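You operate a simulated robot arm through the tools that you are given. There is no shell and no other tool. Be economical: measure what you need, move in short steps, check, and stop when the job is done.

You are at the controls of a simulated robot arm. One attempt, no reset.

TASK
Brush milk down the loaf's middle, prove it till risen, oven off.
Fine: the brush goes back; rack in and door shut before the dial goes to prove; the dough reaches the tray's outline, not past it, before the dial goes off; the loaf stays inside. Set down upright: pastry brush. A coat counts when it lies all over at full strength: go over it till it gets no stronger.

The check looks at the end state, three seconds after you hand in, the way a careful person would. Anything else that was tipped, shoved, dropped, spilled or broken makes it a failure.

THE ROBOT
A 6-joint arm with a two-finger parallel gripper, fixed in place. Base frame: the origin is at the foot of the arm, x ahead of it, y to its left, z up. Readings come in mm, rad, newtons and seconds.
With the tool pointing down near the work surface it reaches from about 180 to 840 mm from the base axis. Its first joint turns from -2.897 to 2.897 rad. Payload 3.91 kg.
Tool frame: the origin (TCP) lies between the finger pads and is the grasp point; the fingertips stand 30 mm ahead of it; z points along the fingers, y is the line along which they close. Largest opening 110 mm; finger width 20, thickness 10; the body of the gripper, 48 by 112 mm, starts 55 mm behind the TCP.
Orientation is told as [roll, pitch, yaw] about the base's x, y, z axes, in that order, counted from this pose: with the fingers straight down and closing along the base's y, the tool's x points along the base's -x, its y along +y and its z along -z.

THE INTERFACE
- The arm moves only by the tool send_rows. Its argument "rows" is a list of rows, each a list of 6 numbers: the shift along the tool's x, y, z in cm, then the turn, a rotation vector about the tool's x, y, z in rad. In form: [[dx, dy, dz, wx, wy, wz], ...]. A call has 1 to 12 rows; each row is the pose to reach, as a shift and turn from the pose commanded when the call began, along the tool's axes at that moment. "grip" is the closure, from 0 (fully open) to 1 (shut), set as the call begins (left out, the last holds). A row lasts 0.2 s, in which the tool goes at most 50 mm and 0.15 rad; a call with a longer step from one row to the next is refused whole, and so is a gripper value outside its range. A pose out of reach is approached as far as the arm can. The call stops where the force on the tool passes 90 N (or 10 N more than at its start, if that is more) or the arm is blocked; 0.2 s more then pass. The fingers move at their own pace (about 108 mm/s each) and stop on an object; they squeeze with about 36 N. The grip force told is the motor's: it shows also when the fingers shut on nothing. Time passes only in rows, and 0.2 s behind the last, so rows that repeat a pose let the fingers close. The reply holds the time, the measured pose of the TCP, the force on the tool along the base axes, the opening and the grip force, in the units named above and with some noise, with the torque about the TCP (base axes, N m) and any sound that the robot's microphone picked up.
- Cameras (640 x 400 px; columns grow to the right, rows downward): "scene" is fixed at [220.2, -649.4, 1693.8]; the picture's right is [0.96, -0.27, 0.00], its down [-0.20, -0.71, -0.67] and it looks along [0.18, 0.65, -0.74] (base axes); focal length 330 px, centre (320, 200). "wrist" rides on the gripper at [77, 7, -114] in the tool frame; the picture's right is [-0.09, 1.00, 0.00], its down [-0.80, -0.07, -0.59] and it looks along [-0.59, -0.05, 0.80] (tool axes); focal length 270 px, centre (320, 200). There is no depth. A picture from a camera that has moved, and an enlarged one, comes with that camera's place and axes in the base frame and with its lens.
- get_image(camera): a new picture of that camera. It takes no simulated time.
- raise_lower(by): slides the trunk up (or, below 0, down) by that many mm; the arm rides with it, the base frame stays. It gives what a move gives, with no picture.
- close_up(camera, box): a new picture of the part [left, top, right, bottom] of that camera's present view, enlarged. It takes no simulated time.
- hand_in(): hands the job in; it is judged then, once.

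Work in short steps. Places have to be worked out from the pictures, the camera data and where the tool is seen: move nearer, look again, correct. Check each grasp and each placing, and mend what went wrong. You have 120 turns and 64 pictures in all, those below and enlarged ones among them. Open the gripper and draw the arm clear of the work before you hand the job in, unless the task says otherwise; then end with one line.

The tools are called after "Emit:" as a command line: name --pt "numbers of a row" for each row, then --argument value for the rest, lists and objects as JSON in quotes. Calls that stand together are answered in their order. send_rows: Moves the arm, as the interface text tells. Its arguments: {"type":"object","properties":{"rows":{"type":"array"},"grip":{"type":"number"}},"required":["rows"]} The other tools are called the same way: raise_lower (by) slides the trunk up or down; get_image (camera) takes a picture; close_up (camera, box) takes an enlarged picture of a part of a camera's view; hand_in () hands the job in.

At the start:

```text
time: 0.0
tool_pos: [406.9, 66.9, 1222.8]
tool_rot: [0.001, -0.001, -0.001]
wrist_force: [-0.2, 0.0, -0.2]
moment: [-0.02, 0.01, 0.01]
grip_width: 110.0
gripper_force: 0.1
trunk travel left (down, up): [-475.0, 65.0]
```

scene: 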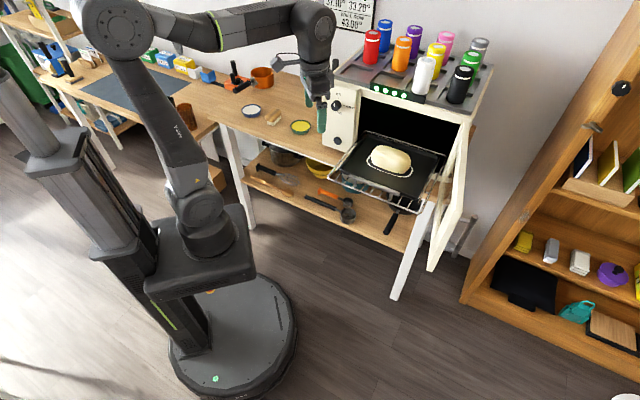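
wrist: 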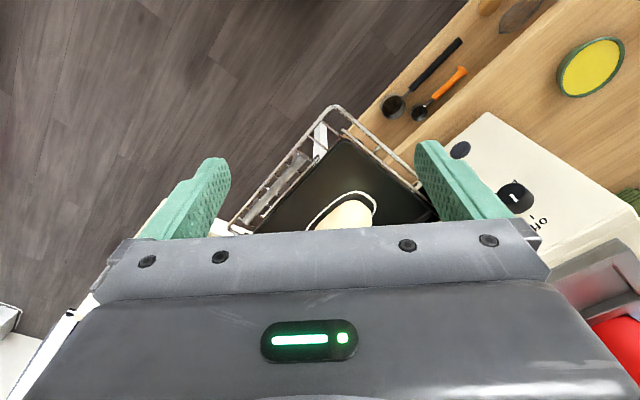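

I see a small oven with the rack drawn out and its door open on the right, with the dough on a tray. I'll look closer at the oven, dial and bench items.

Emit:
close_up --camera "scene" --box '[300, 60, 500, 260]'

Emit:
close_up --camera "scene" --box '[220, 50, 360, 150]'

```text
2.00 times, centred on (400, 160) of scene
camera zoom: at [220.2, -649.4, 1693.8], right [0.96, -0.27, 0.0], down [-0.2, -0.71, -0.67], along [0.18, 0.65, -0.74], focal length 659 px, centre (160, 280)
```

zoom: 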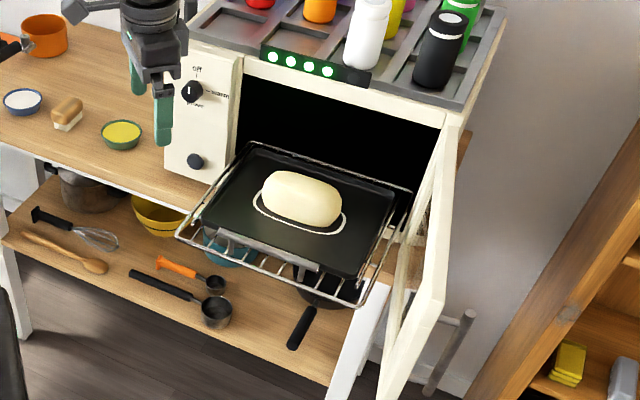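

```text
4.00 times, centred on (290, 100) of scene
camera zoom: at [220.2, -649.4, 1693.8], right [0.96, -0.27, 0.0], down [-0.2, -0.71, -0.67], along [0.18, 0.65, -0.74], focal length 1318 px, centre (440, 600)
```

zoom: 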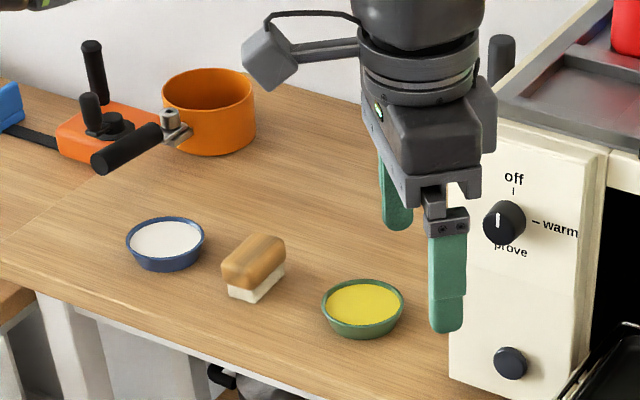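

Triangulating: bench ≈ z 865, yellow dish ≈ (451,493), brush ≈ (353,585), milk ≈ (270,678); the oven faces the robot at 45°. I move over to view the brush from above.

Emit:
send_rows --pt "0.77 4.73 0.7 0 0 0" --pt "1.54 9.46 1.4 0 0 0" --pt "2.31 14.19 2.1 0 0 0" --pt "3.08 18.92 2.8 0 0 0" --pt "3.85 23.65 3.5 0 0 0" --pt "4.62 28.38 4.2 0 0 0" --pt "5.39 33.11 4.9 0 0 0" --pt "6.16 37.84 5.6 0 0 0" --pt "6.93 42.57 6.3 0 0 0" --pt "7.7 47.3 7.0 0 0 0" --grip 0

Emit:
get_image --camera "wrist"

Emit:
get_image --camera "scene"

```text
time: 2.2
tool_pos: [329.7, 540.7, 1151.8]
tool_rot: [0.0, -0.001, 0.0]
wrist_force: [0.0, -0.2, -1.1]
moment: [0.02, 0.0, 0.01]
grip_width: 110.0
gripper_force: 0.1
trunk travel left (down, up): [-475.0, 65.0]
```

```text
59 pictures are left
camera wrist: at [253.6, 548.5, 1267.4], right [0.09, 1.0, 0.0], down [0.8, -0.07, 0.59], along [0.59, -0.05, -0.8], focal length 270 px, centre (320, 200)
```

wrist: 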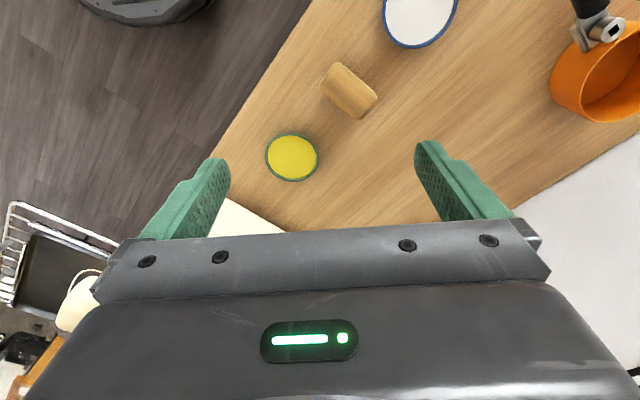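

```text
58 pictures are left
```

scene: 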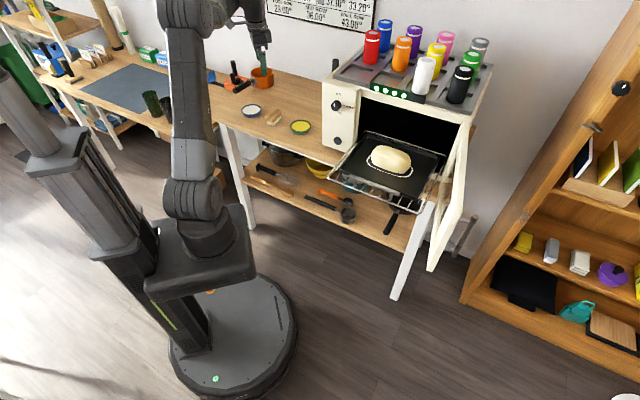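

The brush is about 68×33 mm, its long side along (1,1), with its top near z 895. I turn the tool by 45° yaw and come down to z≈1000 above it for a closer look.

Emit:
send_rows --pt "-0.38 0.65 2.5 0 0 -0.131" --pt "-0.77 1.3 5.0 0 0 -0.262" --pt "-1.15 1.95 7.5 0 0 -0.393" --pt "-1.53 2.6 10.0 0 0 -0.524" --pt "-1.92 3.25 12.5 0 0 -0.654" --pt "-2.3 3.9 15.0 0 0 -0.785"

Emit:
get_image --camera "wrist"

Emit:
close_up --camera "scene" --box '[220, 60, 340, 135]'

```text
time: 3.6
tool_pos: [353.0, 581.1, 1003.2]
tool_rot: [0.0, -0.001, 0.786]
wrist_force: [0.5, -0.4, 0.1]
moment: [0.02, 0.01, -0.01]
grip_width: 109.9
gripper_force: 0.2
trunk travel left (down, up): [-475.0, 65.0]
```

```text
57 pictures are left
camera wrist: at [293.2, 531.7, 1118.4], right [-0.64, 0.77, 0.0], down [0.62, 0.52, 0.59], along [0.46, 0.38, -0.8], focal length 270 px, centre (320, 200)
```

wrist: 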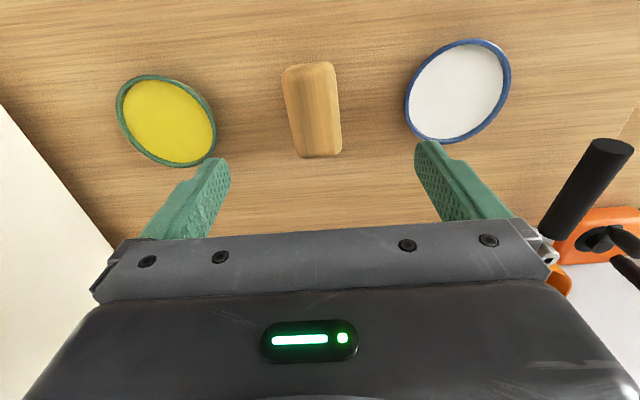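

```text
5.33 times, centred on (280, 98) of scene
camera zoom: at [220.2, -649.4, 1693.8], right [0.96, -0.27, 0.0], down [-0.2, -0.71, -0.67], along [0.18, 0.65, -0.74], focal length 1757 px, centre (533, 747)
```

zoom: 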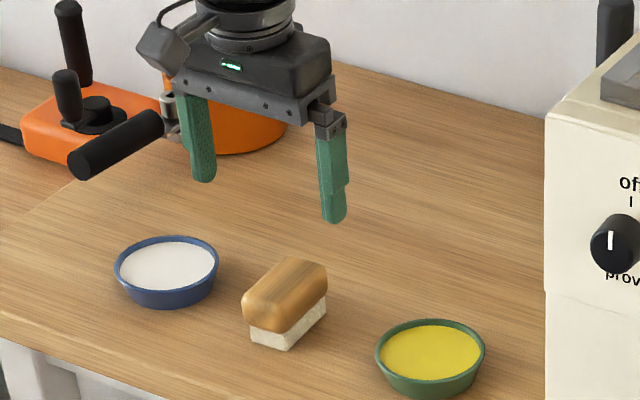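

Brush centre refined to ≈(355.5,576), nicely aligned with the fingers. I'll descend to TCP z≈903 and stop before closing to check.

Emit:
send_rows --pt "0.18 -0.53 4 0 0 0" --pt "0.18 -0.53 7 0 0 0" --pt "0.18 -0.53 10 0 0 0"

Emit:
get_image --camera "wrist"

Emit:
close_up --camera "scene" --box '[240, 80, 320, 130]'

```text
time: 4.4
tool_pos: [352.0, 576.5, 902.2]
tool_rot: [0.002, -0.001, 0.786]
wrist_force: [0.2, 0.4, -0.3]
moment: [0.0, -0.01, 0.0]
grip_width: 109.8
gripper_force: 0.1
trunk travel left (down, up): [-475.0, 65.0]
```

```text
55 pictures are left
camera wrist: at [293.7, 527.4, 1017.5], right [-0.64, 0.77, 0.0], down [0.62, 0.52, 0.59], along [0.46, 0.38, -0.8], focal length 270 px, centre (320, 200)
```

wrist: 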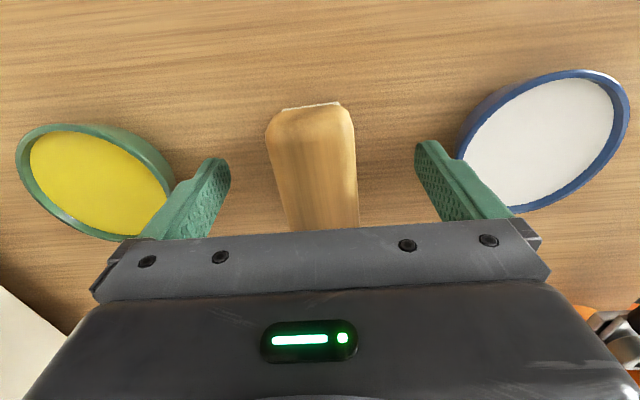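

```text
8.00 times, centred on (280, 105) of scene
camera zoom: at [220.2, -649.4, 1693.8], right [0.96, -0.27, 0.0], down [-0.2, -0.71, -0.67], along [0.18, 0.65, -0.74], focal length 2636 px, centre (640, 960)
```

zoom: 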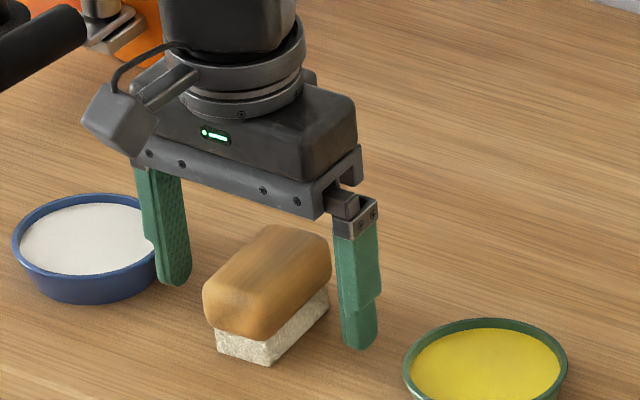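

Fingers straddle the brush, with the brush about 4 mm toward −tool-y. I re-centre and close.

Emit:
send_rows --pt "-0.2 -0.4 0 0 0 0" --pt "-0.2 -0.4 0 0 0 0" --pt "-0.2 -0.4 0 0 0 0" --pt "-0.2 -0.4 0 0 0 0" --grip 1

Emit:
close_up --camera "scene" --box '[240, 80, 320, 130]'

```text
time: 5.4
tool_pos: [358.5, 574.1, 901.8]
tool_rot: [0.001, 0.0, 0.785]
wrist_force: [-0.2, 0.5, -0.4]
moment: [0.0, 0.03, -0.02]
grip_width: 41.3
gripper_force: 35.9
trunk travel left (down, up): [-475.0, 65.0]
```

```text
8.00 times, centred on (280, 105) of scene
camera zoom: at [220.2, -649.4, 1693.8], right [0.96, -0.27, 0.0], down [-0.2, -0.71, -0.67], along [0.18, 0.65, -0.74], focal length 2636 px, centre (640, 960)
```

zoom: 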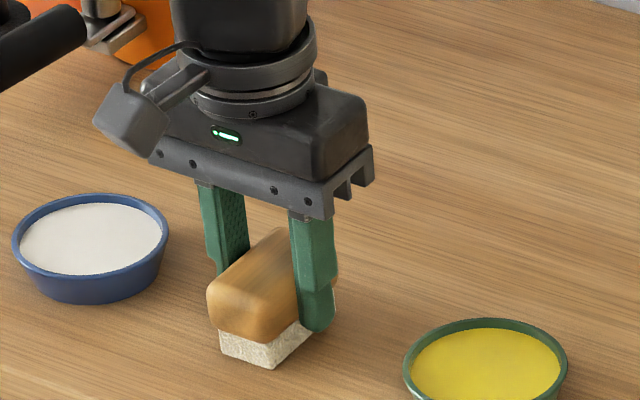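

Brush held (41 mm). I lift 80 mm and shift toward the milk dish, estimated at (265,661), stopping above it to look.

Emit:
send_rows --pt "0 0 -4 0 0 0" --pt "0 0 -8 0 0 0" --pt "0.2 4.2 -8 0 0 0" --pt "0.4 8.4 -8 0 0 0" --pt "0.46 12.76 -8 0 0 0"

Emit:
get_image --camera "wrist"

Emit:
close_up --camera "scene" --box '[210, 70, 290, 120]'

```text
time: 6.6
tool_pos: [267.0, 662.5, 982.8]
tool_rot: [0.001, 0.0, 0.787]
wrist_force: [0.7, 0.0, 0.0]
moment: [0.02, -0.02, -0.02]
grip_width: 41.2
gripper_force: 36.2
trunk travel left (down, up): [-475.0, 65.0]
```

```text
52 pictures are left
camera wrist: at [207.0, 613.3, 1097.7], right [-0.64, 0.77, 0.0], down [0.62, 0.52, 0.59], along [0.46, 0.38, -0.8], focal length 270 px, centre (320, 200)
```

wrist: 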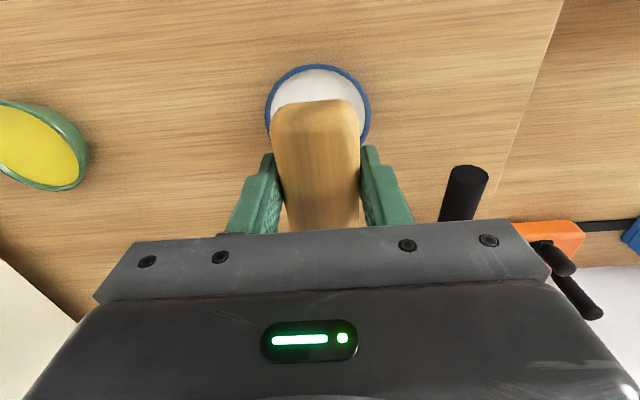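

```text
8.00 times, centred on (250, 95) of scene
camera zoom: at [220.2, -649.4, 1693.8], right [0.96, -0.27, 0.0], down [-0.2, -0.71, -0.67], along [0.18, 0.65, -0.74], focal length 2636 px, centre (880, 1040)
```

zoom: 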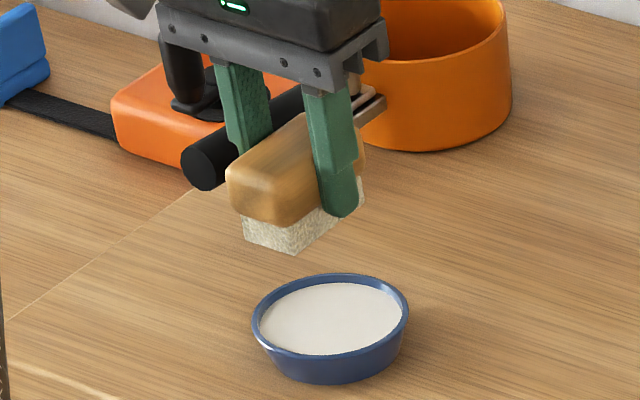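

The brush hangs over the milk. I nudge 3 mm and lower to z≈920 to check contact.

Emit:
send_rows --pt "-0.35 -0.07 3 0 0 0" --pt "-0.35 -0.07 5 0 0 0" --pt "-0.35 -0.07 6 0 0 0" --pt "-0.35 -0.07 6.3 0 0 0"

Emit:
close_up --camera "scene" --box '[220, 80, 284, 120]'

```text
time: 7.6
tool_pos: [269.6, 661.9, 919.9]
tool_rot: [-0.002, 0.001, 0.785]
wrist_force: [-0.3, -0.9, 0.2]
moment: [0.02, 0.0, 0.01]
grip_width: 41.2
gripper_force: 36.3
trunk travel left (down, up): [-475.0, 65.0]
```

```text
10.00 times, centred on (252, 100) of scene
camera zoom: at [220.2, -649.4, 1693.8], right [0.96, -0.27, 0.0], down [-0.2, -0.71, -0.67], along [0.18, 0.65, -0.74], focal length 3295 px, centre (1000, 1200)
```

zoom: 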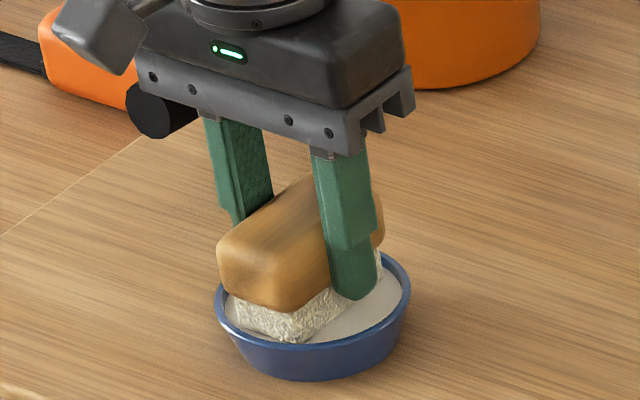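

Bristles are inside the rim, at about the milk surface. I lower 5 mm more and hold briefly.

Emit:
send_rows --pt "0 0 0.3 0 0 0" --pt "0 0 0.5 0 0 0" --pt "0 0 0.5 0 0 0"

Emit:
close_up --camera "scene" --box '[220, 80, 284, 120]'

```text
time: 8.4
tool_pos: [270.1, 661.9, 918.7]
tool_rot: [0.002, -0.005, 0.785]
wrist_force: [1.8, 3.7, 26.7]
moment: [0.05, -0.09, 0.04]
grip_width: 41.6
gripper_force: 36.1
trunk travel left (down, up): [-475.0, 65.0]
```

```text
10.00 times, centred on (252, 100) of scene
camera zoom: at [220.2, -649.4, 1693.8], right [0.96, -0.27, 0.0], down [-0.2, -0.71, -0.67], along [0.18, 0.65, -0.74], focal length 3295 px, centre (1000, 1200)
```

zoom: 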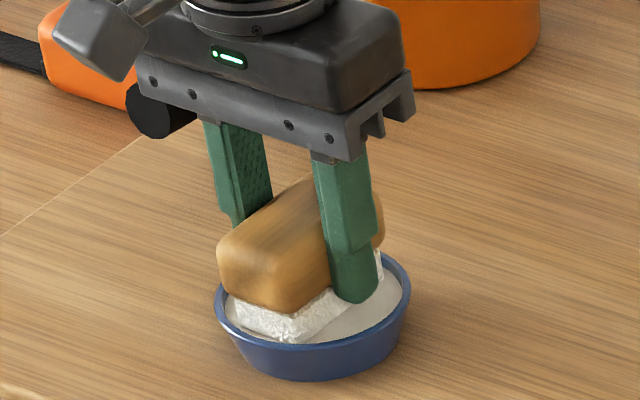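

26.7 N contact, and the bristles went white: the brush is loaded. I lift to ~1000 and swing back toward the robot, clear of the oven front.

Emit:
send_rows --pt "0 0 -3 0 0 0" --pt "0 0 -6 0 0 0" --pt "0 0 -9 0 0 0" --pt "2.5 -3.9 -9 0 0 0" --pt "5 -7.8 -9 0 0 0" --pt "7.5 -11.7 -9 0 0 0" --pt "10 -15.6 -9 0 0 0" --pt "12.5 -19.5 -9 0 0 0" --pt "15 -23.4 -9 0 0 0" --pt "17.5 -27.3 -9 0 0 0" --pt "19.9 -31.2 -9 0 0 0"

Emit:
get_image --camera "wrist"

Emit:
close_up --camera "scene" --box '[220, 70, 380, 170]'

```text
time: 10.8
tool_pos: [350.3, 302.1, 1005.7]
tool_rot: [-0.001, -0.001, 0.785]
wrist_force: [-0.2, 0.1, -1.1]
moment: [-0.01, -0.01, 0.01]
grip_width: 41.6
gripper_force: 36.1
trunk travel left (down, up): [-475.0, 65.0]
```

```text
48 pictures are left
camera wrist: at [291.5, 252.7, 1120.7], right [-0.64, 0.77, 0.0], down [0.62, 0.52, 0.6], along [0.46, 0.38, -0.8], focal length 270 px, centre (320, 200)
```

wrist: 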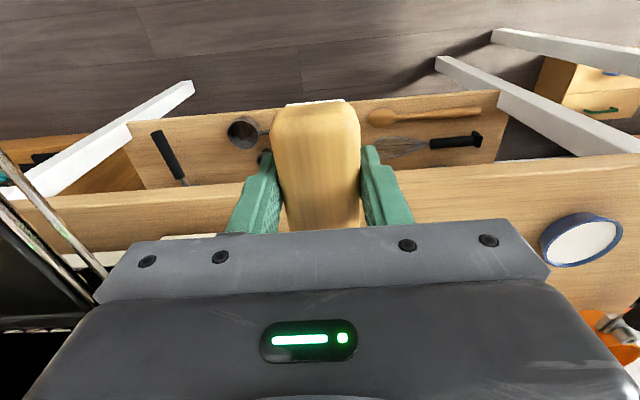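

```text
4.00 times, centred on (300, 120) of scene
camera zoom: at [220.2, -649.4, 1693.8], right [0.96, -0.27, 0.0], down [-0.2, -0.71, -0.67], along [0.18, 0.65, -0.74], focal length 1318 px, centre (400, 520)
```

zoom: 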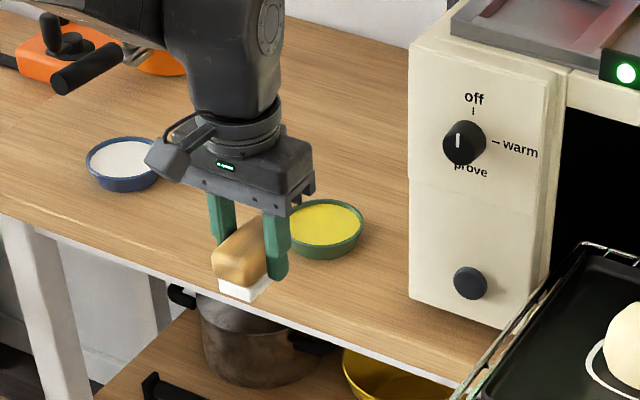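

Brush bristles are loaded white. I raise to 1090 and go above the loaf, estimated at (677,107), to look from there.

Emit:
send_rows --pt "0 0 -4.2 0 0 0" --pt "0 0 -8.5 0 0 0" --pt "-1.1 -4.6 -8.5 0 0 0" --pt "-2.3 -9.2 -8.5 0 0 0" --pt "-3.4 -13.8 -8.5 0 0 0" --pt "-4.5 -18.4 -8.5 0 0 0" --pt "-5.6 -23 -8.5 0 0 0" --pt "-6.8 -27.6 -8.5 0 0 0" --pt "-7.9 -32.2 -8.5 0 0 0" --pt "-9.0 -36.8 -8.5 0 0 0"

Emit:
get_image --camera "wrist"

Emit:
close_up --camera "scene" --box '[320, 70, 480, 170]'

```text
time: 13.0
tool_pos: [672.2, 101.9, 1088.1]
tool_rot: [0.001, 0.0, 0.786]
wrist_force: [0.2, -0.1, -0.8]
moment: [0.0, 0.0, 0.03]
grip_width: 41.3
gripper_force: 35.8
trunk travel left (down, up): [-475.0, 65.0]
```

```text
46 pictures are left
camera wrist: at [612.9, 53.1, 1203.0], right [-0.64, 0.77, 0.0], down [0.62, 0.52, 0.59], along [0.45, 0.38, -0.8], focal length 270 px, centre (320, 200)
```

wrist: 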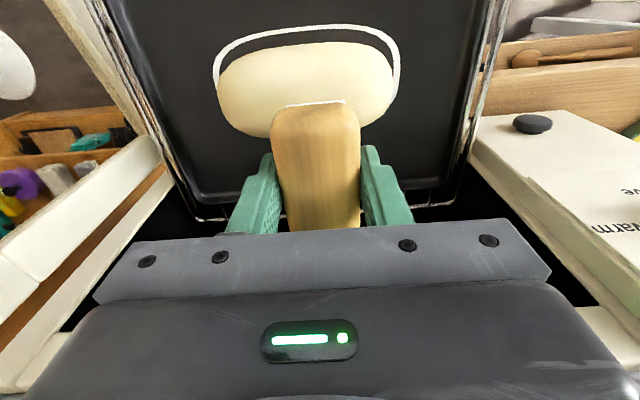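

```text
4.00 times, centred on (400, 120) of scene
camera zoom: at [220.2, -649.4, 1693.8], right [0.96, -0.27, 0.0], down [-0.2, -0.71, -0.67], along [0.18, 0.65, -0.74], focal length 1318 px, centre (0, 520)
```

zoom: 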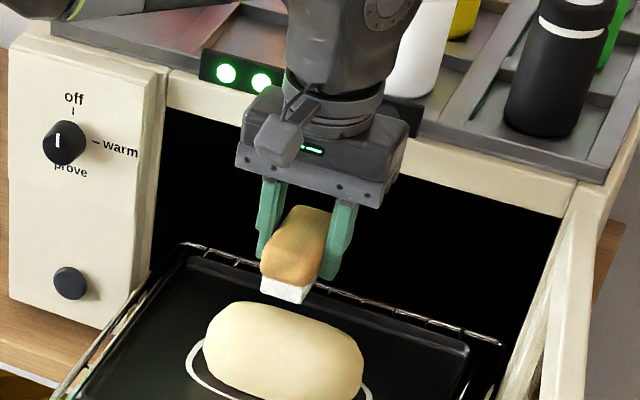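

The loaf centre triangulates to ≈(661,82), long axis along the door-to-panel direction (~140 mm), top perhaps z 1000–1010. I move over its centre and lower to TCP 1060.

Emit:
send_rows --pt "2.0 -0.6 0 0 0 0" --pt "2.0 -0.6 2 0 0 0" --pt "2.0 -0.6 2.8 0 0 0"

Emit:
get_image --camera "wrist"

Emit:
close_up --camera "scene" --box '[350, 110, 446, 170]'

```text
time: 13.8
tool_pos: [663.2, 85.4, 1060.2]
tool_rot: [0.0, -0.001, 0.786]
wrist_force: [0.1, 0.3, -0.8]
moment: [-0.01, 0.02, -0.01]
grip_width: 41.4
gripper_force: 36.3
trunk travel left (down, up): [-475.0, 65.0]
```

```text
44 pictures are left
camera wrist: at [602.7, 36.5, 1176.0], right [-0.64, 0.77, 0.0], down [0.62, 0.52, 0.59], along [0.46, 0.38, -0.8], focal length 270 px, centre (320, 200)
```

wrist: 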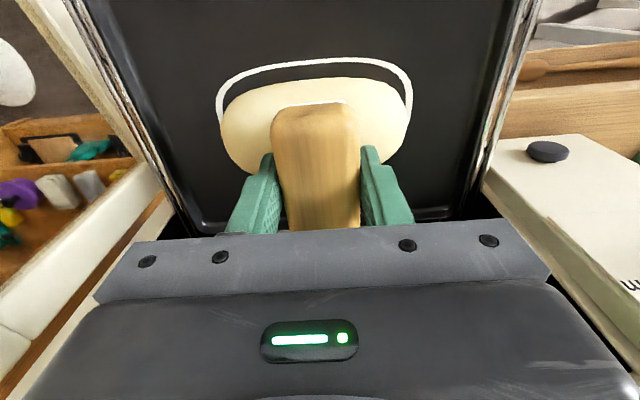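

```text
6.67 times, centred on (398, 140) of scene
camera zoom: at [220.2, -649.4, 1693.8], right [0.96, -0.27, 0.0], down [-0.2, -0.71, -0.67], along [0.18, 0.65, -0.74], focal length 2196 px, centre (-200, 600)
```

zoom: 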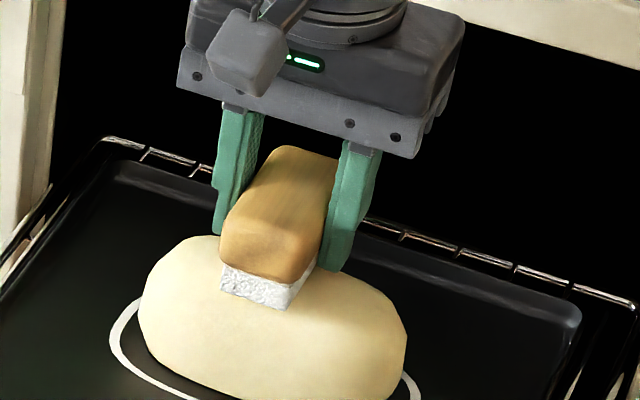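

Geometry agrees: loaf about 142×70 mm centred under the brush. I descend in small steps until contact.

Emit:
send_rows --pt "0 0 0.5 0 0 0" --pt "0 0 1.0 0 0 0" --pt "0 0 1.0 0 0 0"

Emit:
close_up --camera "scene" --box '[350, 120, 446, 180]'

```text
time: 14.6
tool_pos: [661.7, 85.6, 1054.0]
tool_rot: [-0.004, -0.005, 0.785]
wrist_force: [4.1, -0.2, 22.8]
moment: [0.17, -0.08, 0.03]
grip_width: 41.2
gripper_force: 35.7
trunk travel left (down, up): [-475.0, 65.0]
```

```text
6.67 times, centred on (398, 150) of scene
camera zoom: at [220.2, -649.4, 1693.8], right [0.96, -0.27, 0.0], down [-0.2, -0.71, -0.67], along [0.18, 0.65, -0.74], focal length 2196 px, centre (-200, 533)
```

zoom: 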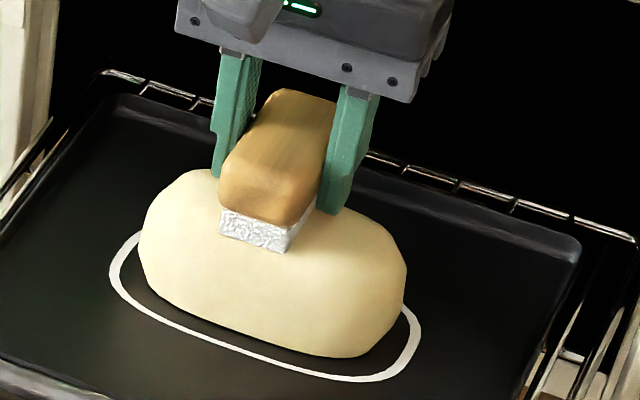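

Contact at z≈1054. The brush sits about 6 mm too far back; I lift, shift 6 mm toward the robot, go to the panel-side end, and make one light stroke along the loaf.

Emit:
send_rows --pt "0.6 0 -1.2 0 0 0" --pt "0.6 4.5 -1.2 0 0 0" --pt "0.6 4.5 -0.2 0 0 0" --pt "0.6 3 -0.2 0 0 0" --pt "0.6 1.5 -0.2 0 0 0" --pt "0.6 0 -0.2 0 0 0" --pt "0.6 -1.5 -0.2 0 0 0" --pt "0.6 -3 -0.2 0 0 0" --pt "0.6 -4.5 -0.2 0 0 0" --pt "0.6 -4.5 -1.2 0 0 0" --pt "0.6 -4.5 -4 0 0 0"

Emit:
close_up --camera "scene" --box '[350, 120, 446, 180]'

Emit:
get_image --camera "wrist"

```text
time: 17.0
tool_pos: [689.8, 48.9, 1091.2]
tool_rot: [-0.001, 0.0, 0.786]
wrist_force: [-0.4, -0.1, -0.1]
moment: [0.02, 0.0, 0.01]
grip_width: 41.1
gripper_force: 36.1
trunk travel left (down, up): [-475.0, 65.0]
```

```text
6.67 times, centred on (398, 150) of scene
camera zoom: at [220.2, -649.4, 1693.8], right [0.96, -0.27, 0.0], down [-0.2, -0.71, -0.67], along [0.18, 0.65, -0.74], focal length 2196 px, centre (-200, 533)
```

zoom: 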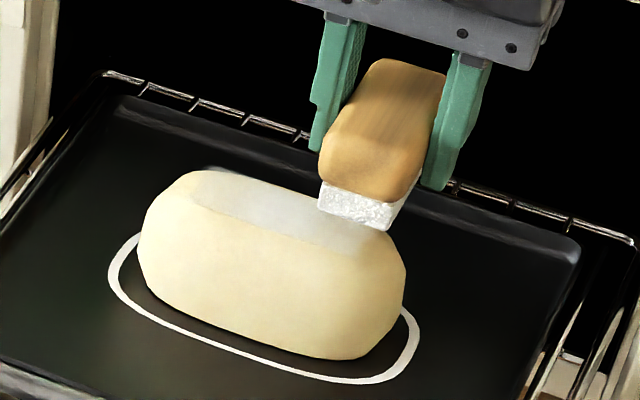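

```text
40 pictures are left
camera wrist: at [630.4, 0.2, 1207.2], right [-0.64, 0.77, 0.0], down [0.62, 0.52, 0.59], along [0.46, 0.38, -0.8], focal length 270 px, centre (320, 200)
```

wrist: 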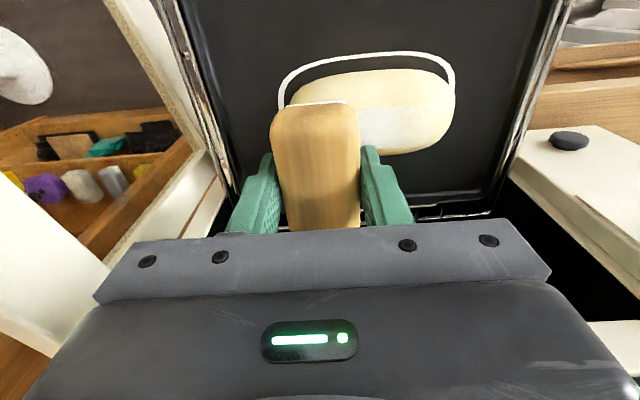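

The stroke left a strip centred on the loaf's crown. I make two more passes, slightly longer and firmer.

Emit:
send_rows --pt "0 -0.4 3.0 0 0 0" --pt "0 -0.4 4.0 0 0 0" --pt "0 2 4.0 0 0 0" --pt "0 4.5 4.0 0 0 0" --pt "0 7 4.0 0 0 0" --pt "0 9.4 4.0 0 0 0" --pt "0 7 4.0 0 0 0" --pt "0 4.5 4.0 0 0 0" --pt "0 2 4.0 0 0 0" --pt "0 -0.4 4.0 0 0 0" --pt "0 -0.4 2.5 0 0 0" --pt "0 -2.0 0 0 0 0"

Emit:
close_up --camera "scene" --box '[350, 120, 446, 180]'

```text
time: 19.6
tool_pos: [703.7, 35.0, 1090.9]
tool_rot: [0.002, 0.001, 0.783]
wrist_force: [0.2, -0.1, -0.7]
moment: [-0.02, 0.01, 0.01]
grip_width: 41.4
gripper_force: 35.9
trunk travel left (down, up): [-475.0, 65.0]
```

```text
6.67 times, centred on (398, 150) of scene
camera zoom: at [220.2, -649.4, 1693.8], right [0.96, -0.27, 0.0], down [-0.2, -0.71, -0.67], along [0.18, 0.65, -0.74], focal length 2196 px, centre (-200, 533)
```

zoom: 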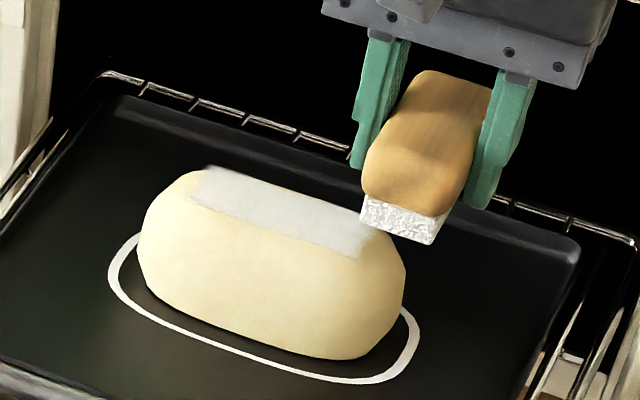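

The coat got clearly stronger. I repeat two passes and compare.

Emit:
send_rows --pt "0 1.5 2.5 0 0 0" --pt "0 1.5 4.0 0 0 0" --pt "0 4 4.0 0 0 0" --pt "0 6.5 4.0 0 0 0" --pt "0 9 4.0 0 0 0" --pt "0 11.4 4.0 0 0 0" --pt "0 9 4.0 0 0 0" --pt "0 6.5 4.0 0 0 0" --pt "0 4 4.0 0 0 0" --pt "0 1.5 4.0 0 0 0" --pt "0 1.5 2.5 0 0 0" --pt "0 0 0 0 0 0"

Emit:
close_up --camera "scene" --box '[350, 120, 446, 180]'

```text
time: 22.2
tool_pos: [703.2, 34.4, 1092.3]
tool_rot: [0.0, 0.0, 0.784]
wrist_force: [0.2, 0.1, -0.4]
moment: [0.03, 0.01, 0.03]
grip_width: 41.1
gripper_force: 35.7
trunk travel left (down, up): [-475.0, 65.0]
```

```text
6.67 times, centred on (398, 150) of scene
camera zoom: at [220.2, -649.4, 1693.8], right [0.96, -0.27, 0.0], down [-0.2, -0.71, -0.67], along [0.18, 0.65, -0.74], focal length 2196 px, centre (-200, 533)
```

zoom: 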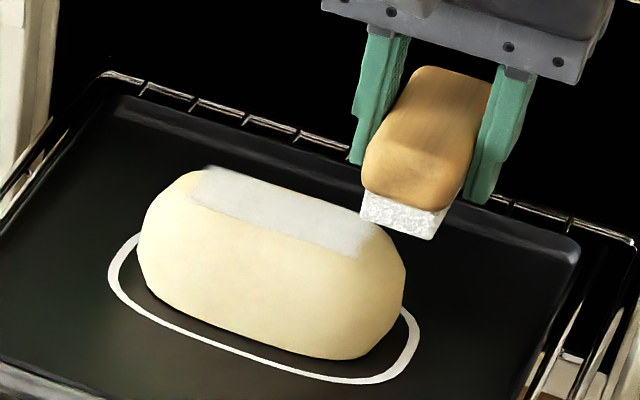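

Nearly unchanged; one more pair of passes, to make sure it has saturated, and a comparison.

Emit:
send_rows --pt "0 1.0 2.5 0 0 0" --pt "0 1.0 4.0 0 0 0" --pt "0 4 4.0 0 0 0" --pt "0 6.5 4.0 0 0 0" --pt "0 9 4.0 0 0 0" --pt "0 12.0 4.0 0 0 0" --pt "0 9 4.0 0 0 0" --pt "0 6.5 4.0 0 0 0" --pt "0 4 4.0 0 0 0" --pt "0 1.0 4.0 0 0 0" --pt "0 1.0 2.5 0 0 0" --pt "0 -1.0 -1 0 0 0"

Emit:
close_up --camera "scene" --box '[350, 120, 446, 180]'

```text
time: 24.8
tool_pos: [711.0, 30.0, 1099.6]
tool_rot: [0.002, 0.002, 0.785]
wrist_force: [0.6, -0.4, -0.7]
moment: [-0.01, 0.01, 0.01]
grip_width: 41.3
gripper_force: 36.3
trunk travel left (down, up): [-475.0, 65.0]
```

```text
6.67 times, centred on (398, 150) of scene
camera zoom: at [220.2, -649.4, 1693.8], right [0.96, -0.27, 0.0], down [-0.2, -0.71, -0.67], along [0.18, 0.65, -0.74], focal length 2196 px, centre (-200, 533)
```

zoom: 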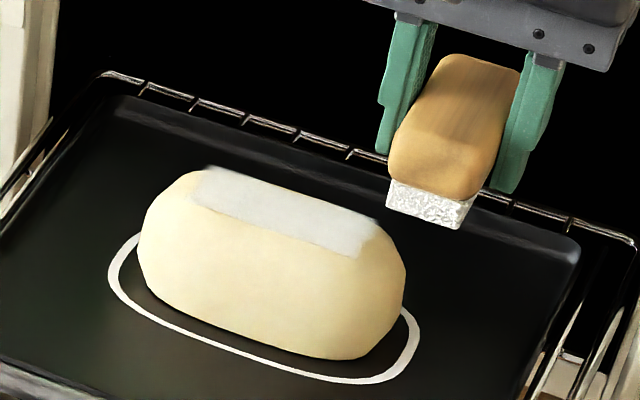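

It looks uniform; I zoom in on the strip to check its ends.

Emit:
close_up --camera "scene" --box '[368, 140, 416, 170]'

```text
13.33 times, centred on (392, 155) of scene
camera zoom: at [220.2, -649.4, 1693.8], right [0.96, -0.27, 0.0], down [-0.2, -0.71, -0.67], along [0.18, 0.65, -0.74], focal length 4393 px, centre (-640, 800)
```

zoom: 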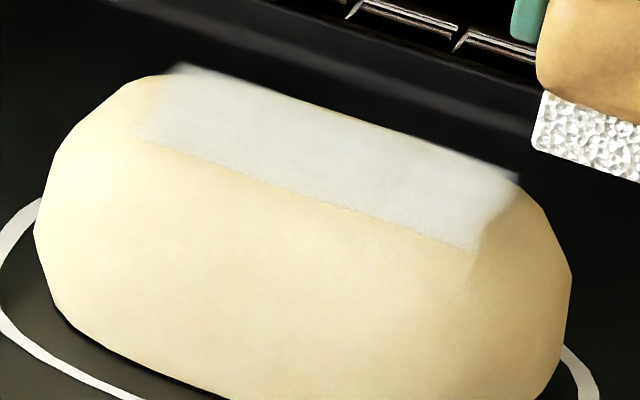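

The panel-side end looks slightly softer; I work that end a bit more with a longer, slightly deeper stroke, then run the full length once.

Emit:
send_rows --pt "0 3 2 0 0 0" --pt "0 7.5 3 0 0 0" --pt "0 10 5.1 0 0 0" --pt "0 12 5.2 0 0 0" --pt "0 13.6 5.2 0 0 0" --pt "0 12 5.2 0 0 0" --pt "0 13.6 5.2 0 0 0" --pt "0 11 5.1 0 0 0" --pt "0 8 5.1 0 0 0" --pt "0 5 5.1 0 0 0" --pt "0 2 5.1 0 0 0" --pt "0 1 2 0 0 0"

Emit:
close_up --camera "scene" --box '[368, 140, 416, 170]'

```text
time: 27.4
tool_pos: [702.9, 35.3, 1080.4]
tool_rot: [0.0, 0.0, 0.785]
wrist_force: [0.3, 0.4, -0.6]
moment: [0.0, -0.02, 0.04]
grip_width: 41.1
gripper_force: 35.7
trunk travel left (down, up): [-475.0, 65.0]
```

```text
13.33 times, centred on (392, 155) of scene
camera zoom: at [220.2, -649.4, 1693.8], right [0.96, -0.27, 0.0], down [-0.2, -0.71, -0.67], along [0.18, 0.65, -0.74], focal length 4393 px, centre (-640, 800)
```

zoom: 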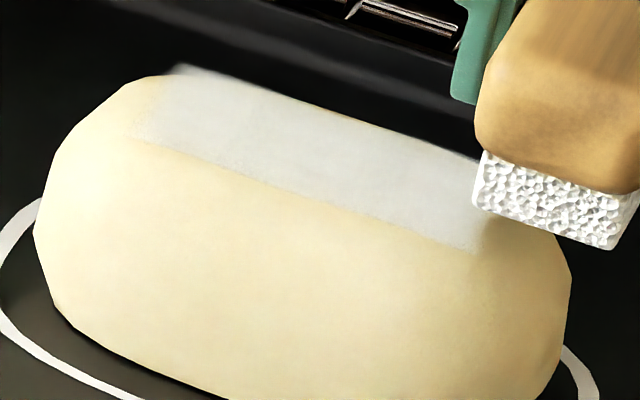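

No further change, so the coat is saturated. I carry the brush back along the same route.

Emit:
send_rows --pt "0 0 -1.5 0 0 0" --pt "0.6 4.4 -1.5 0 0 0" --pt "1.2 8.8 -1.5 0 0 0" --pt "1.8 13.1 -1.5 0 0 0" --pt "2.4 17.5 -1.5 0 0 0" --pt "3.0 21.9 -1.5 0 0 0" --pt "3.6 26.3 -1.5 0 0 0" --pt "4.3 30.7 -1.5 0 0 0" --pt "4.9 35.0 -1.5 0 0 0" --pt "5.5 39.4 -1.5 0 0 0" --pt "6.08 43.8 -1.5 0 0 0"

```text
time: 29.8
tool_pos: [351.8, 302.2, 1097.6]
tool_rot: [0.001, 0.0, 0.785]
wrist_force: [0.3, 0.6, 0.0]
moment: [0.0, 0.01, 0.01]
grip_width: 41.1
gripper_force: 36.2
trunk travel left (down, up): [-475.0, 65.0]
```

Next, over the brush's old spot at z≈985.

Emit:
send_rows --pt "-2.8 2.7 1.6 0 0 0" --pt "-5.6 5.4 3.2 0 0 0" --pt "-8.4 8.0 4.8 0 0 0" --pt "-11.3 10.7 6.4 0 0 0" --pt "-14.1 13.4 8.0 0 0 0" --pt "-16.9 16.1 9.6 0 0 0" --pt "-19.7 18.75 11.2 0 0 0" --pt "-19.7 18.75 11.2 0 0 0"

```text
time: 31.6
tool_pos: [359.9, 575.4, 985.6]
tool_rot: [0.001, 0.0, 0.787]
wrist_force: [0.4, -0.3, -0.4]
moment: [-0.03, -0.02, -0.02]
grip_width: 41.1
gripper_force: 36.2
trunk travel left (down, up): [-475.0, 65.0]
```

Lowering to just above the resting height, watching the force.

Emit:
send_rows --pt "0.1 0 4 0 0 0" --pt "0.1 0 7 0 0 0" --pt "0.1 0 8.1 0 0 0" --pt "0.1 0 8.3 0 0 0" --pt "0.1 0 8.3 0 0 0"

```text
time: 32.8
tool_pos: [358.2, 573.0, 902.2]
tool_rot: [0.0, 0.0, 0.787]
wrist_force: [-0.1, -0.3, -0.1]
moment: [0.02, 0.01, 0.01]
grip_width: 41.3
gripper_force: 35.7
trunk travel left (down, up): [-475.0, 65.0]
```

Emit:
send_rows --pt "0 0 0.1 0 0 0" --pt "0 0 0.2 0 0 0" --pt "0 0 0.2 0 0 0"

```text
time: 33.6
tool_pos: [357.1, 574.2, 900.3]
tool_rot: [-0.001, 0.0, 0.786]
wrist_force: [-0.2, -0.9, -1.4]
moment: [0.0, 0.02, -0.01]
grip_width: 41.3
gripper_force: 35.9
trunk travel left (down, up): [-475.0, 65.0]
```

No contact yet at 900.3; I keep going in 2–3 mm steps.

Emit:
send_rows --pt "0 0 0.1 0 0 0" --pt "0 0 0.25 0 0 0" --pt "0 0 0.25 0 0 0"

Emit:
close_up --camera "scene" --box '[240, 90, 304, 130]'

```text
time: 34.4
tool_pos: [358.0, 573.3, 898.7]
tool_rot: [0.001, -0.001, 0.786]
wrist_force: [0.4, 0.0, -0.8]
moment: [-0.01, 0.0, 0.0]
grip_width: 41.0
gripper_force: 35.7
trunk travel left (down, up): [-475.0, 65.0]
```

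```text
10.00 times, centred on (272, 110) of scene
camera zoom: at [220.2, -649.4, 1693.8], right [0.96, -0.27, 0.0], down [-0.2, -0.71, -0.67], along [0.18, 0.65, -0.74], focal length 3295 px, centre (800, 1100)
```

zoom: 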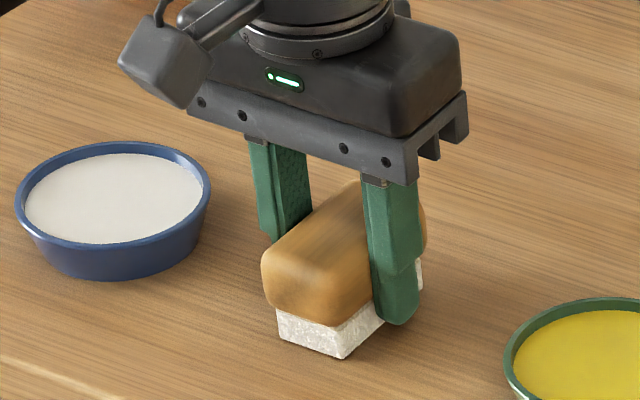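

Still slightly airborne (the brush slid up in the grip a bit). Lowering further, gently.

Emit:
send_rows --pt "0 0 0.1 0 0 0" --pt "0 0 0.2 0 0 0" --pt "0 0 0.3 0 0 0" --pt "0 0 0.3 0 0 0"

```text
time: 35.4
tool_pos: [358.7, 572.5, 897.0]
tool_rot: [0.002, -0.003, 0.785]
wrist_force: [1.9, 1.6, 21.9]
moment: [-0.36, 0.24, -0.01]
grip_width: 41.0
gripper_force: 36.1
trunk travel left (down, up): [-475.0, 65.0]
```

Firm contact at 897. I ease 2 mm up and open partly.

Emit:
send_rows --pt "0 0 -0.25 0 0 0" --pt "0 0 -0.25 0 0 0"

Emit:
send_rows --pt "0 0 0 0 0 0" --pt "0 0 0 0 0 0" --pt "0 0 -4 0 0 0" --pt "0 0 -8 0 0 0" --pt "0 0 -12 0 0 0" --grip 0.3

Emit:
close_up --camera "scene" --box '[240, 80, 320, 130]'

```text
time: 36.0
tool_pos: [357.7, 572.9, 897.0]
tool_rot: [0.001, 0.0, 0.785]
wrist_force: [1.9, 6.2, 12.3]
moment: [0.26, -0.16, 0.02]
grip_width: 41.1
gripper_force: 35.8
trunk travel left (down, up): [-475.0, 65.0]
```

```text
time: 37.2
tool_pos: [355.9, 572.1, 1018.2]
tool_rot: [0.001, 0.0, 0.786]
wrist_force: [0.0, 0.3, 0.7]
moment: [0.01, -0.01, -0.01]
grip_width: 77.0
gripper_force: 0.1
trunk travel left (down, up): [-475.0, 65.0]
```

```text
8.00 times, centred on (280, 105) of scene
camera zoom: at [220.2, -649.4, 1693.8], right [0.96, -0.27, 0.0], down [-0.2, -0.71, -0.67], along [0.18, 0.65, -0.74], focal length 2636 px, centre (640, 960)
```

zoom: 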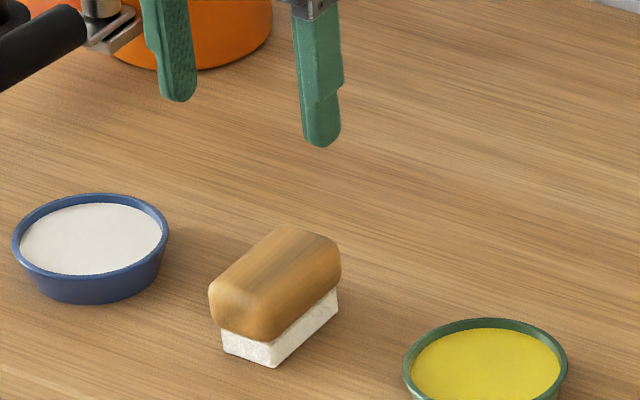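

Brush stands upright back at its spot. Next the rack: I inspect its front and the door.

Emit:
close_up --camera "scene" --box '[320, 130, 480, 230]'

Emit:
close_up --camera "scene" --box '[390, 100, 500, 280]'

```text
4.00 times, centred on (400, 180) of scene
camera zoom: at [220.2, -649.4, 1693.8], right [0.96, -0.27, 0.0], down [-0.2, -0.71, -0.67], along [0.18, 0.65, -0.74], focal length 1318 px, centre (0, 280)
```

zoom: 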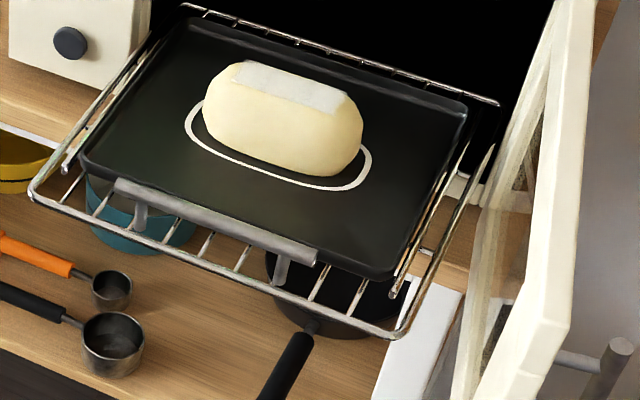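

```text
2.22 times, centred on (445, 190) of scene
camera zoom: at [220.2, -649.4, 1693.8], right [0.96, -0.27, 0.0], down [-0.2, -0.71, -0.67], along [0.18, 0.65, -0.74], focal length 732 px, centre (42, 222)
```

zoom: 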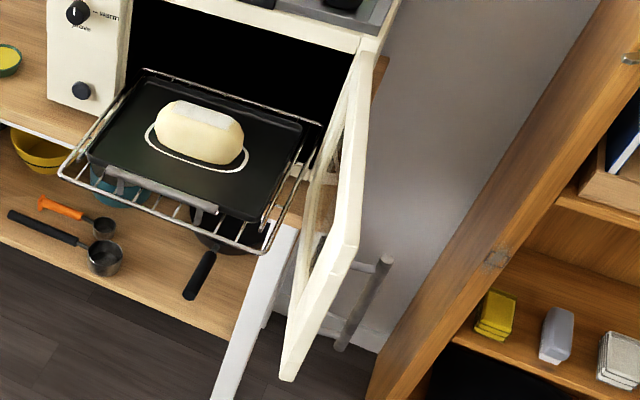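

The rack has a raised grey handle bar in front of the tray. I move in front of it to get a wrist view.

Emit:
send_rows --pt "3.2 -3.1 -1.2 0 0 0" --pt "6.5 -6.2 -2.4 0 0 0" --pt "9.7 -9.3 -3.6 0 0 0" --pt "13 -12.4 -4.8 0 0 0" --pt "16.2 -15.5 -6.2 0 0 0" --pt "19.5 -18.7 -6.2 0 0 0" --pt "21.2 -23.4 -6.2 0 0 0" --pt "22.8 -28.0 -6.2 0 0 0" --pt "24.5 -32.7 -6.2 0 0 0" --pt "26.1 -37.4 -6.2 0 0 0" --pt "27.8 -42.1 -6.2 0 0 0" --pt "29.4 -46.8 -6.2 0 0 0" --grip 0.1

Emit:
send_rows --pt "1.6 -4.6 0 0 0 0" --pt "3.2 -9.3 0 0 0 0" --pt "3.2 -9.3 0 0 0 0"

Emit:
get_image --camera "wrist"

```text
time: 39.8
tool_pos: [480.7, 36.0, 1078.7]
tool_rot: [0.0, 0.001, 0.784]
wrist_force: [-0.6, -0.6, -0.2]
moment: [0.02, 0.0, 0.0]
grip_width: 98.9
gripper_force: 0.0
trunk travel left (down, up): [-475.0, 65.0]
```

```text
time: 40.6
tool_pos: [523.8, -53.2, 1078.1]
tool_rot: [-0.002, -0.001, 0.785]
wrist_force: [0.6, 0.4, 0.2]
moment: [-0.01, -0.02, 0.0]
grip_width: 99.2
gripper_force: 0.0
trunk travel left (down, up): [-475.0, 65.0]
```

```text
30 pictures are left
camera wrist: at [464.4, -102.1, 1193.7], right [-0.64, 0.77, 0.0], down [0.62, 0.52, 0.59], along [0.46, 0.38, -0.8], focal length 270 px, centre (320, 200)
```

wrist: 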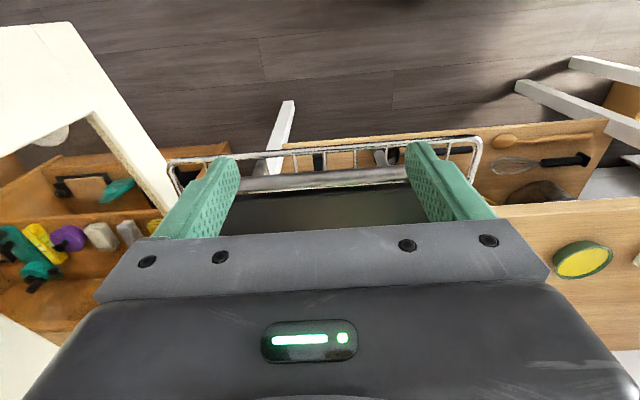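

Handle bar ≈ (564,−16,988). I tilt the tool 25° toward the oven and lower so the open fingers stand just in front of the handle.

Emit:
send_rows --pt "-0.2 0 2.8 0 -0.145 0" --pt "-0.5 0 5.6 0 -0.29 0" --pt "-0.8 0.1 8.4 0 -0.436 0" --pt "-0.8 0.1 8.4 0 -0.436 0"

Emit:
close_up --camera "scene" --box '[320, 130, 480, 230]'

```text
time: 41.6
tool_pos: [528.7, -47.6, 993.1]
tool_rot: [0.001, -0.437, 0.787]
wrist_force: [-0.4, -0.1, -1.0]
moment: [-0.01, 0.03, 0.0]
grip_width: 99.1
gripper_force: 0.1
trunk travel left (down, up): [-475.0, 65.0]
```

```text
4.00 times, centred on (400, 180) of scene
camera zoom: at [220.2, -649.4, 1693.8], right [0.96, -0.27, 0.0], down [-0.2, -0.71, -0.67], along [0.18, 0.65, -0.74], focal length 1318 px, centre (0, 280)
```

zoom: 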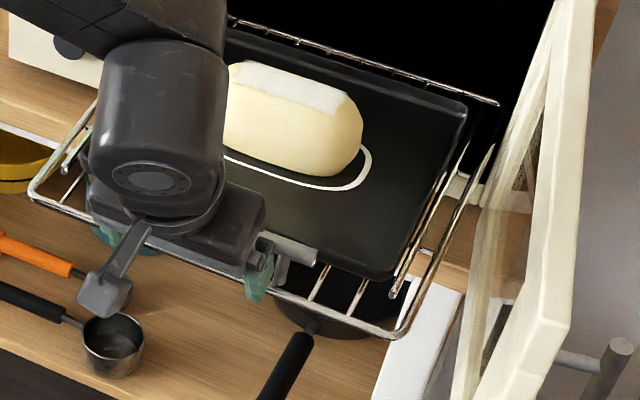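

Fingers stand in front of the handle. I push forward along the rack direction 120 mm and check.

Emit:
send_rows --pt "-1.81 0 0.85 0 0 0" --pt "-3.62 0 1.69 0 0 0" --pt "-5.44 0 2.54 0 0 0" --pt "-7.25 0 3.38 0 0 0" --pt "-9.06 0 4.23 0 0 0" --pt "-10.87 0 5.08 0 0 0"

Emit:
get_image --camera "scene"

```text
time: 43.0
tool_pos: [615.5, 37.8, 995.7]
tool_rot: [-0.001, -0.438, 0.786]
wrist_force: [3.2, -3.1, -1.8]
moment: [-0.14, -0.1, -0.14]
grip_width: 96.5
gripper_force: 0.0
trunk travel left (down, up): [-475.0, 65.0]
```

```text
28 pictures are left
```

scene: 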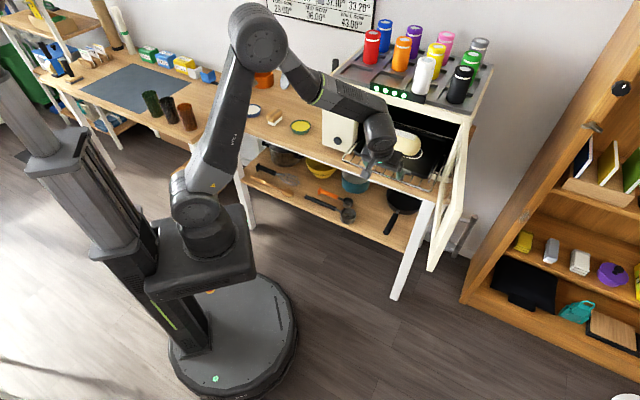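

The rack slides easily, but the fingers seem to rub the handle posts, so I back off a little, narrow the grip, and continue pushing.

Emit:
send_rows --pt "1.36 0 -0.63 0 0 0" --pt "1.36 0 -0.63 0 0 0" --pt "-0.45 0 0.21 0 0 0" --pt "-2.27 0 1.06 0 0 0" --pt "-4.08 0 1.9 0 0 0" --pt "-5.89 0 2.75 0 0 0" --pt "-7.7 0 3.6 0 0 0" --pt "-9.06 0 4.23 0 0 0" --grip 0.35

Emit:
close_up --camera "scene" --box '[320, 60, 480, 160]'

Emit:
get_image --camera "wrist"

```text
time: 44.8
tool_pos: [685.6, 108.5, 994.1]
tool_rot: [0.0, -0.437, 0.784]
wrist_force: [-0.4, -0.1, -1.3]
moment: [0.0, -0.01, 0.01]
grip_width: 71.7
gripper_force: 0.0
trunk travel left (down, up): [-475.0, 65.0]
```

```text
4.00 times, centred on (400, 110) of scene
camera zoom: at [220.2, -649.4, 1693.8], right [0.96, -0.27, 0.0], down [-0.2, -0.71, -0.67], along [0.18, 0.65, -0.74], focal length 1318 px, centre (0, 560)
```

zoom: 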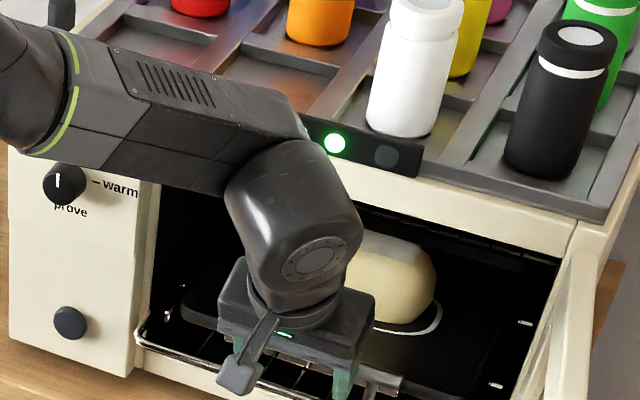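

```text
26 pictures are left
camera wrist: at [597.2, 30.2, 1066.2], right [-0.65, 0.76, 0.04], down [0.39, 0.29, 0.88], along [0.66, 0.58, -0.48], focal length 270 px, centre (320, 200)
```

wrist: 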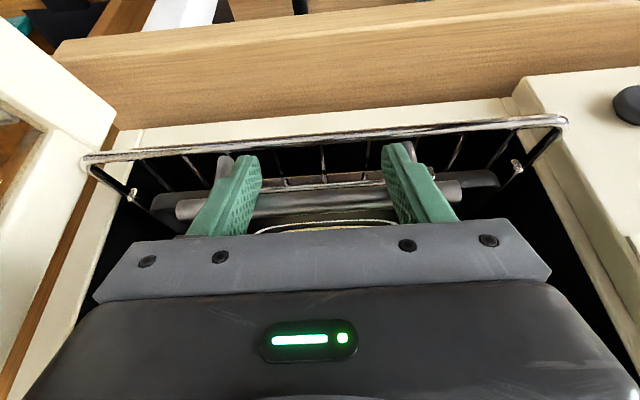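

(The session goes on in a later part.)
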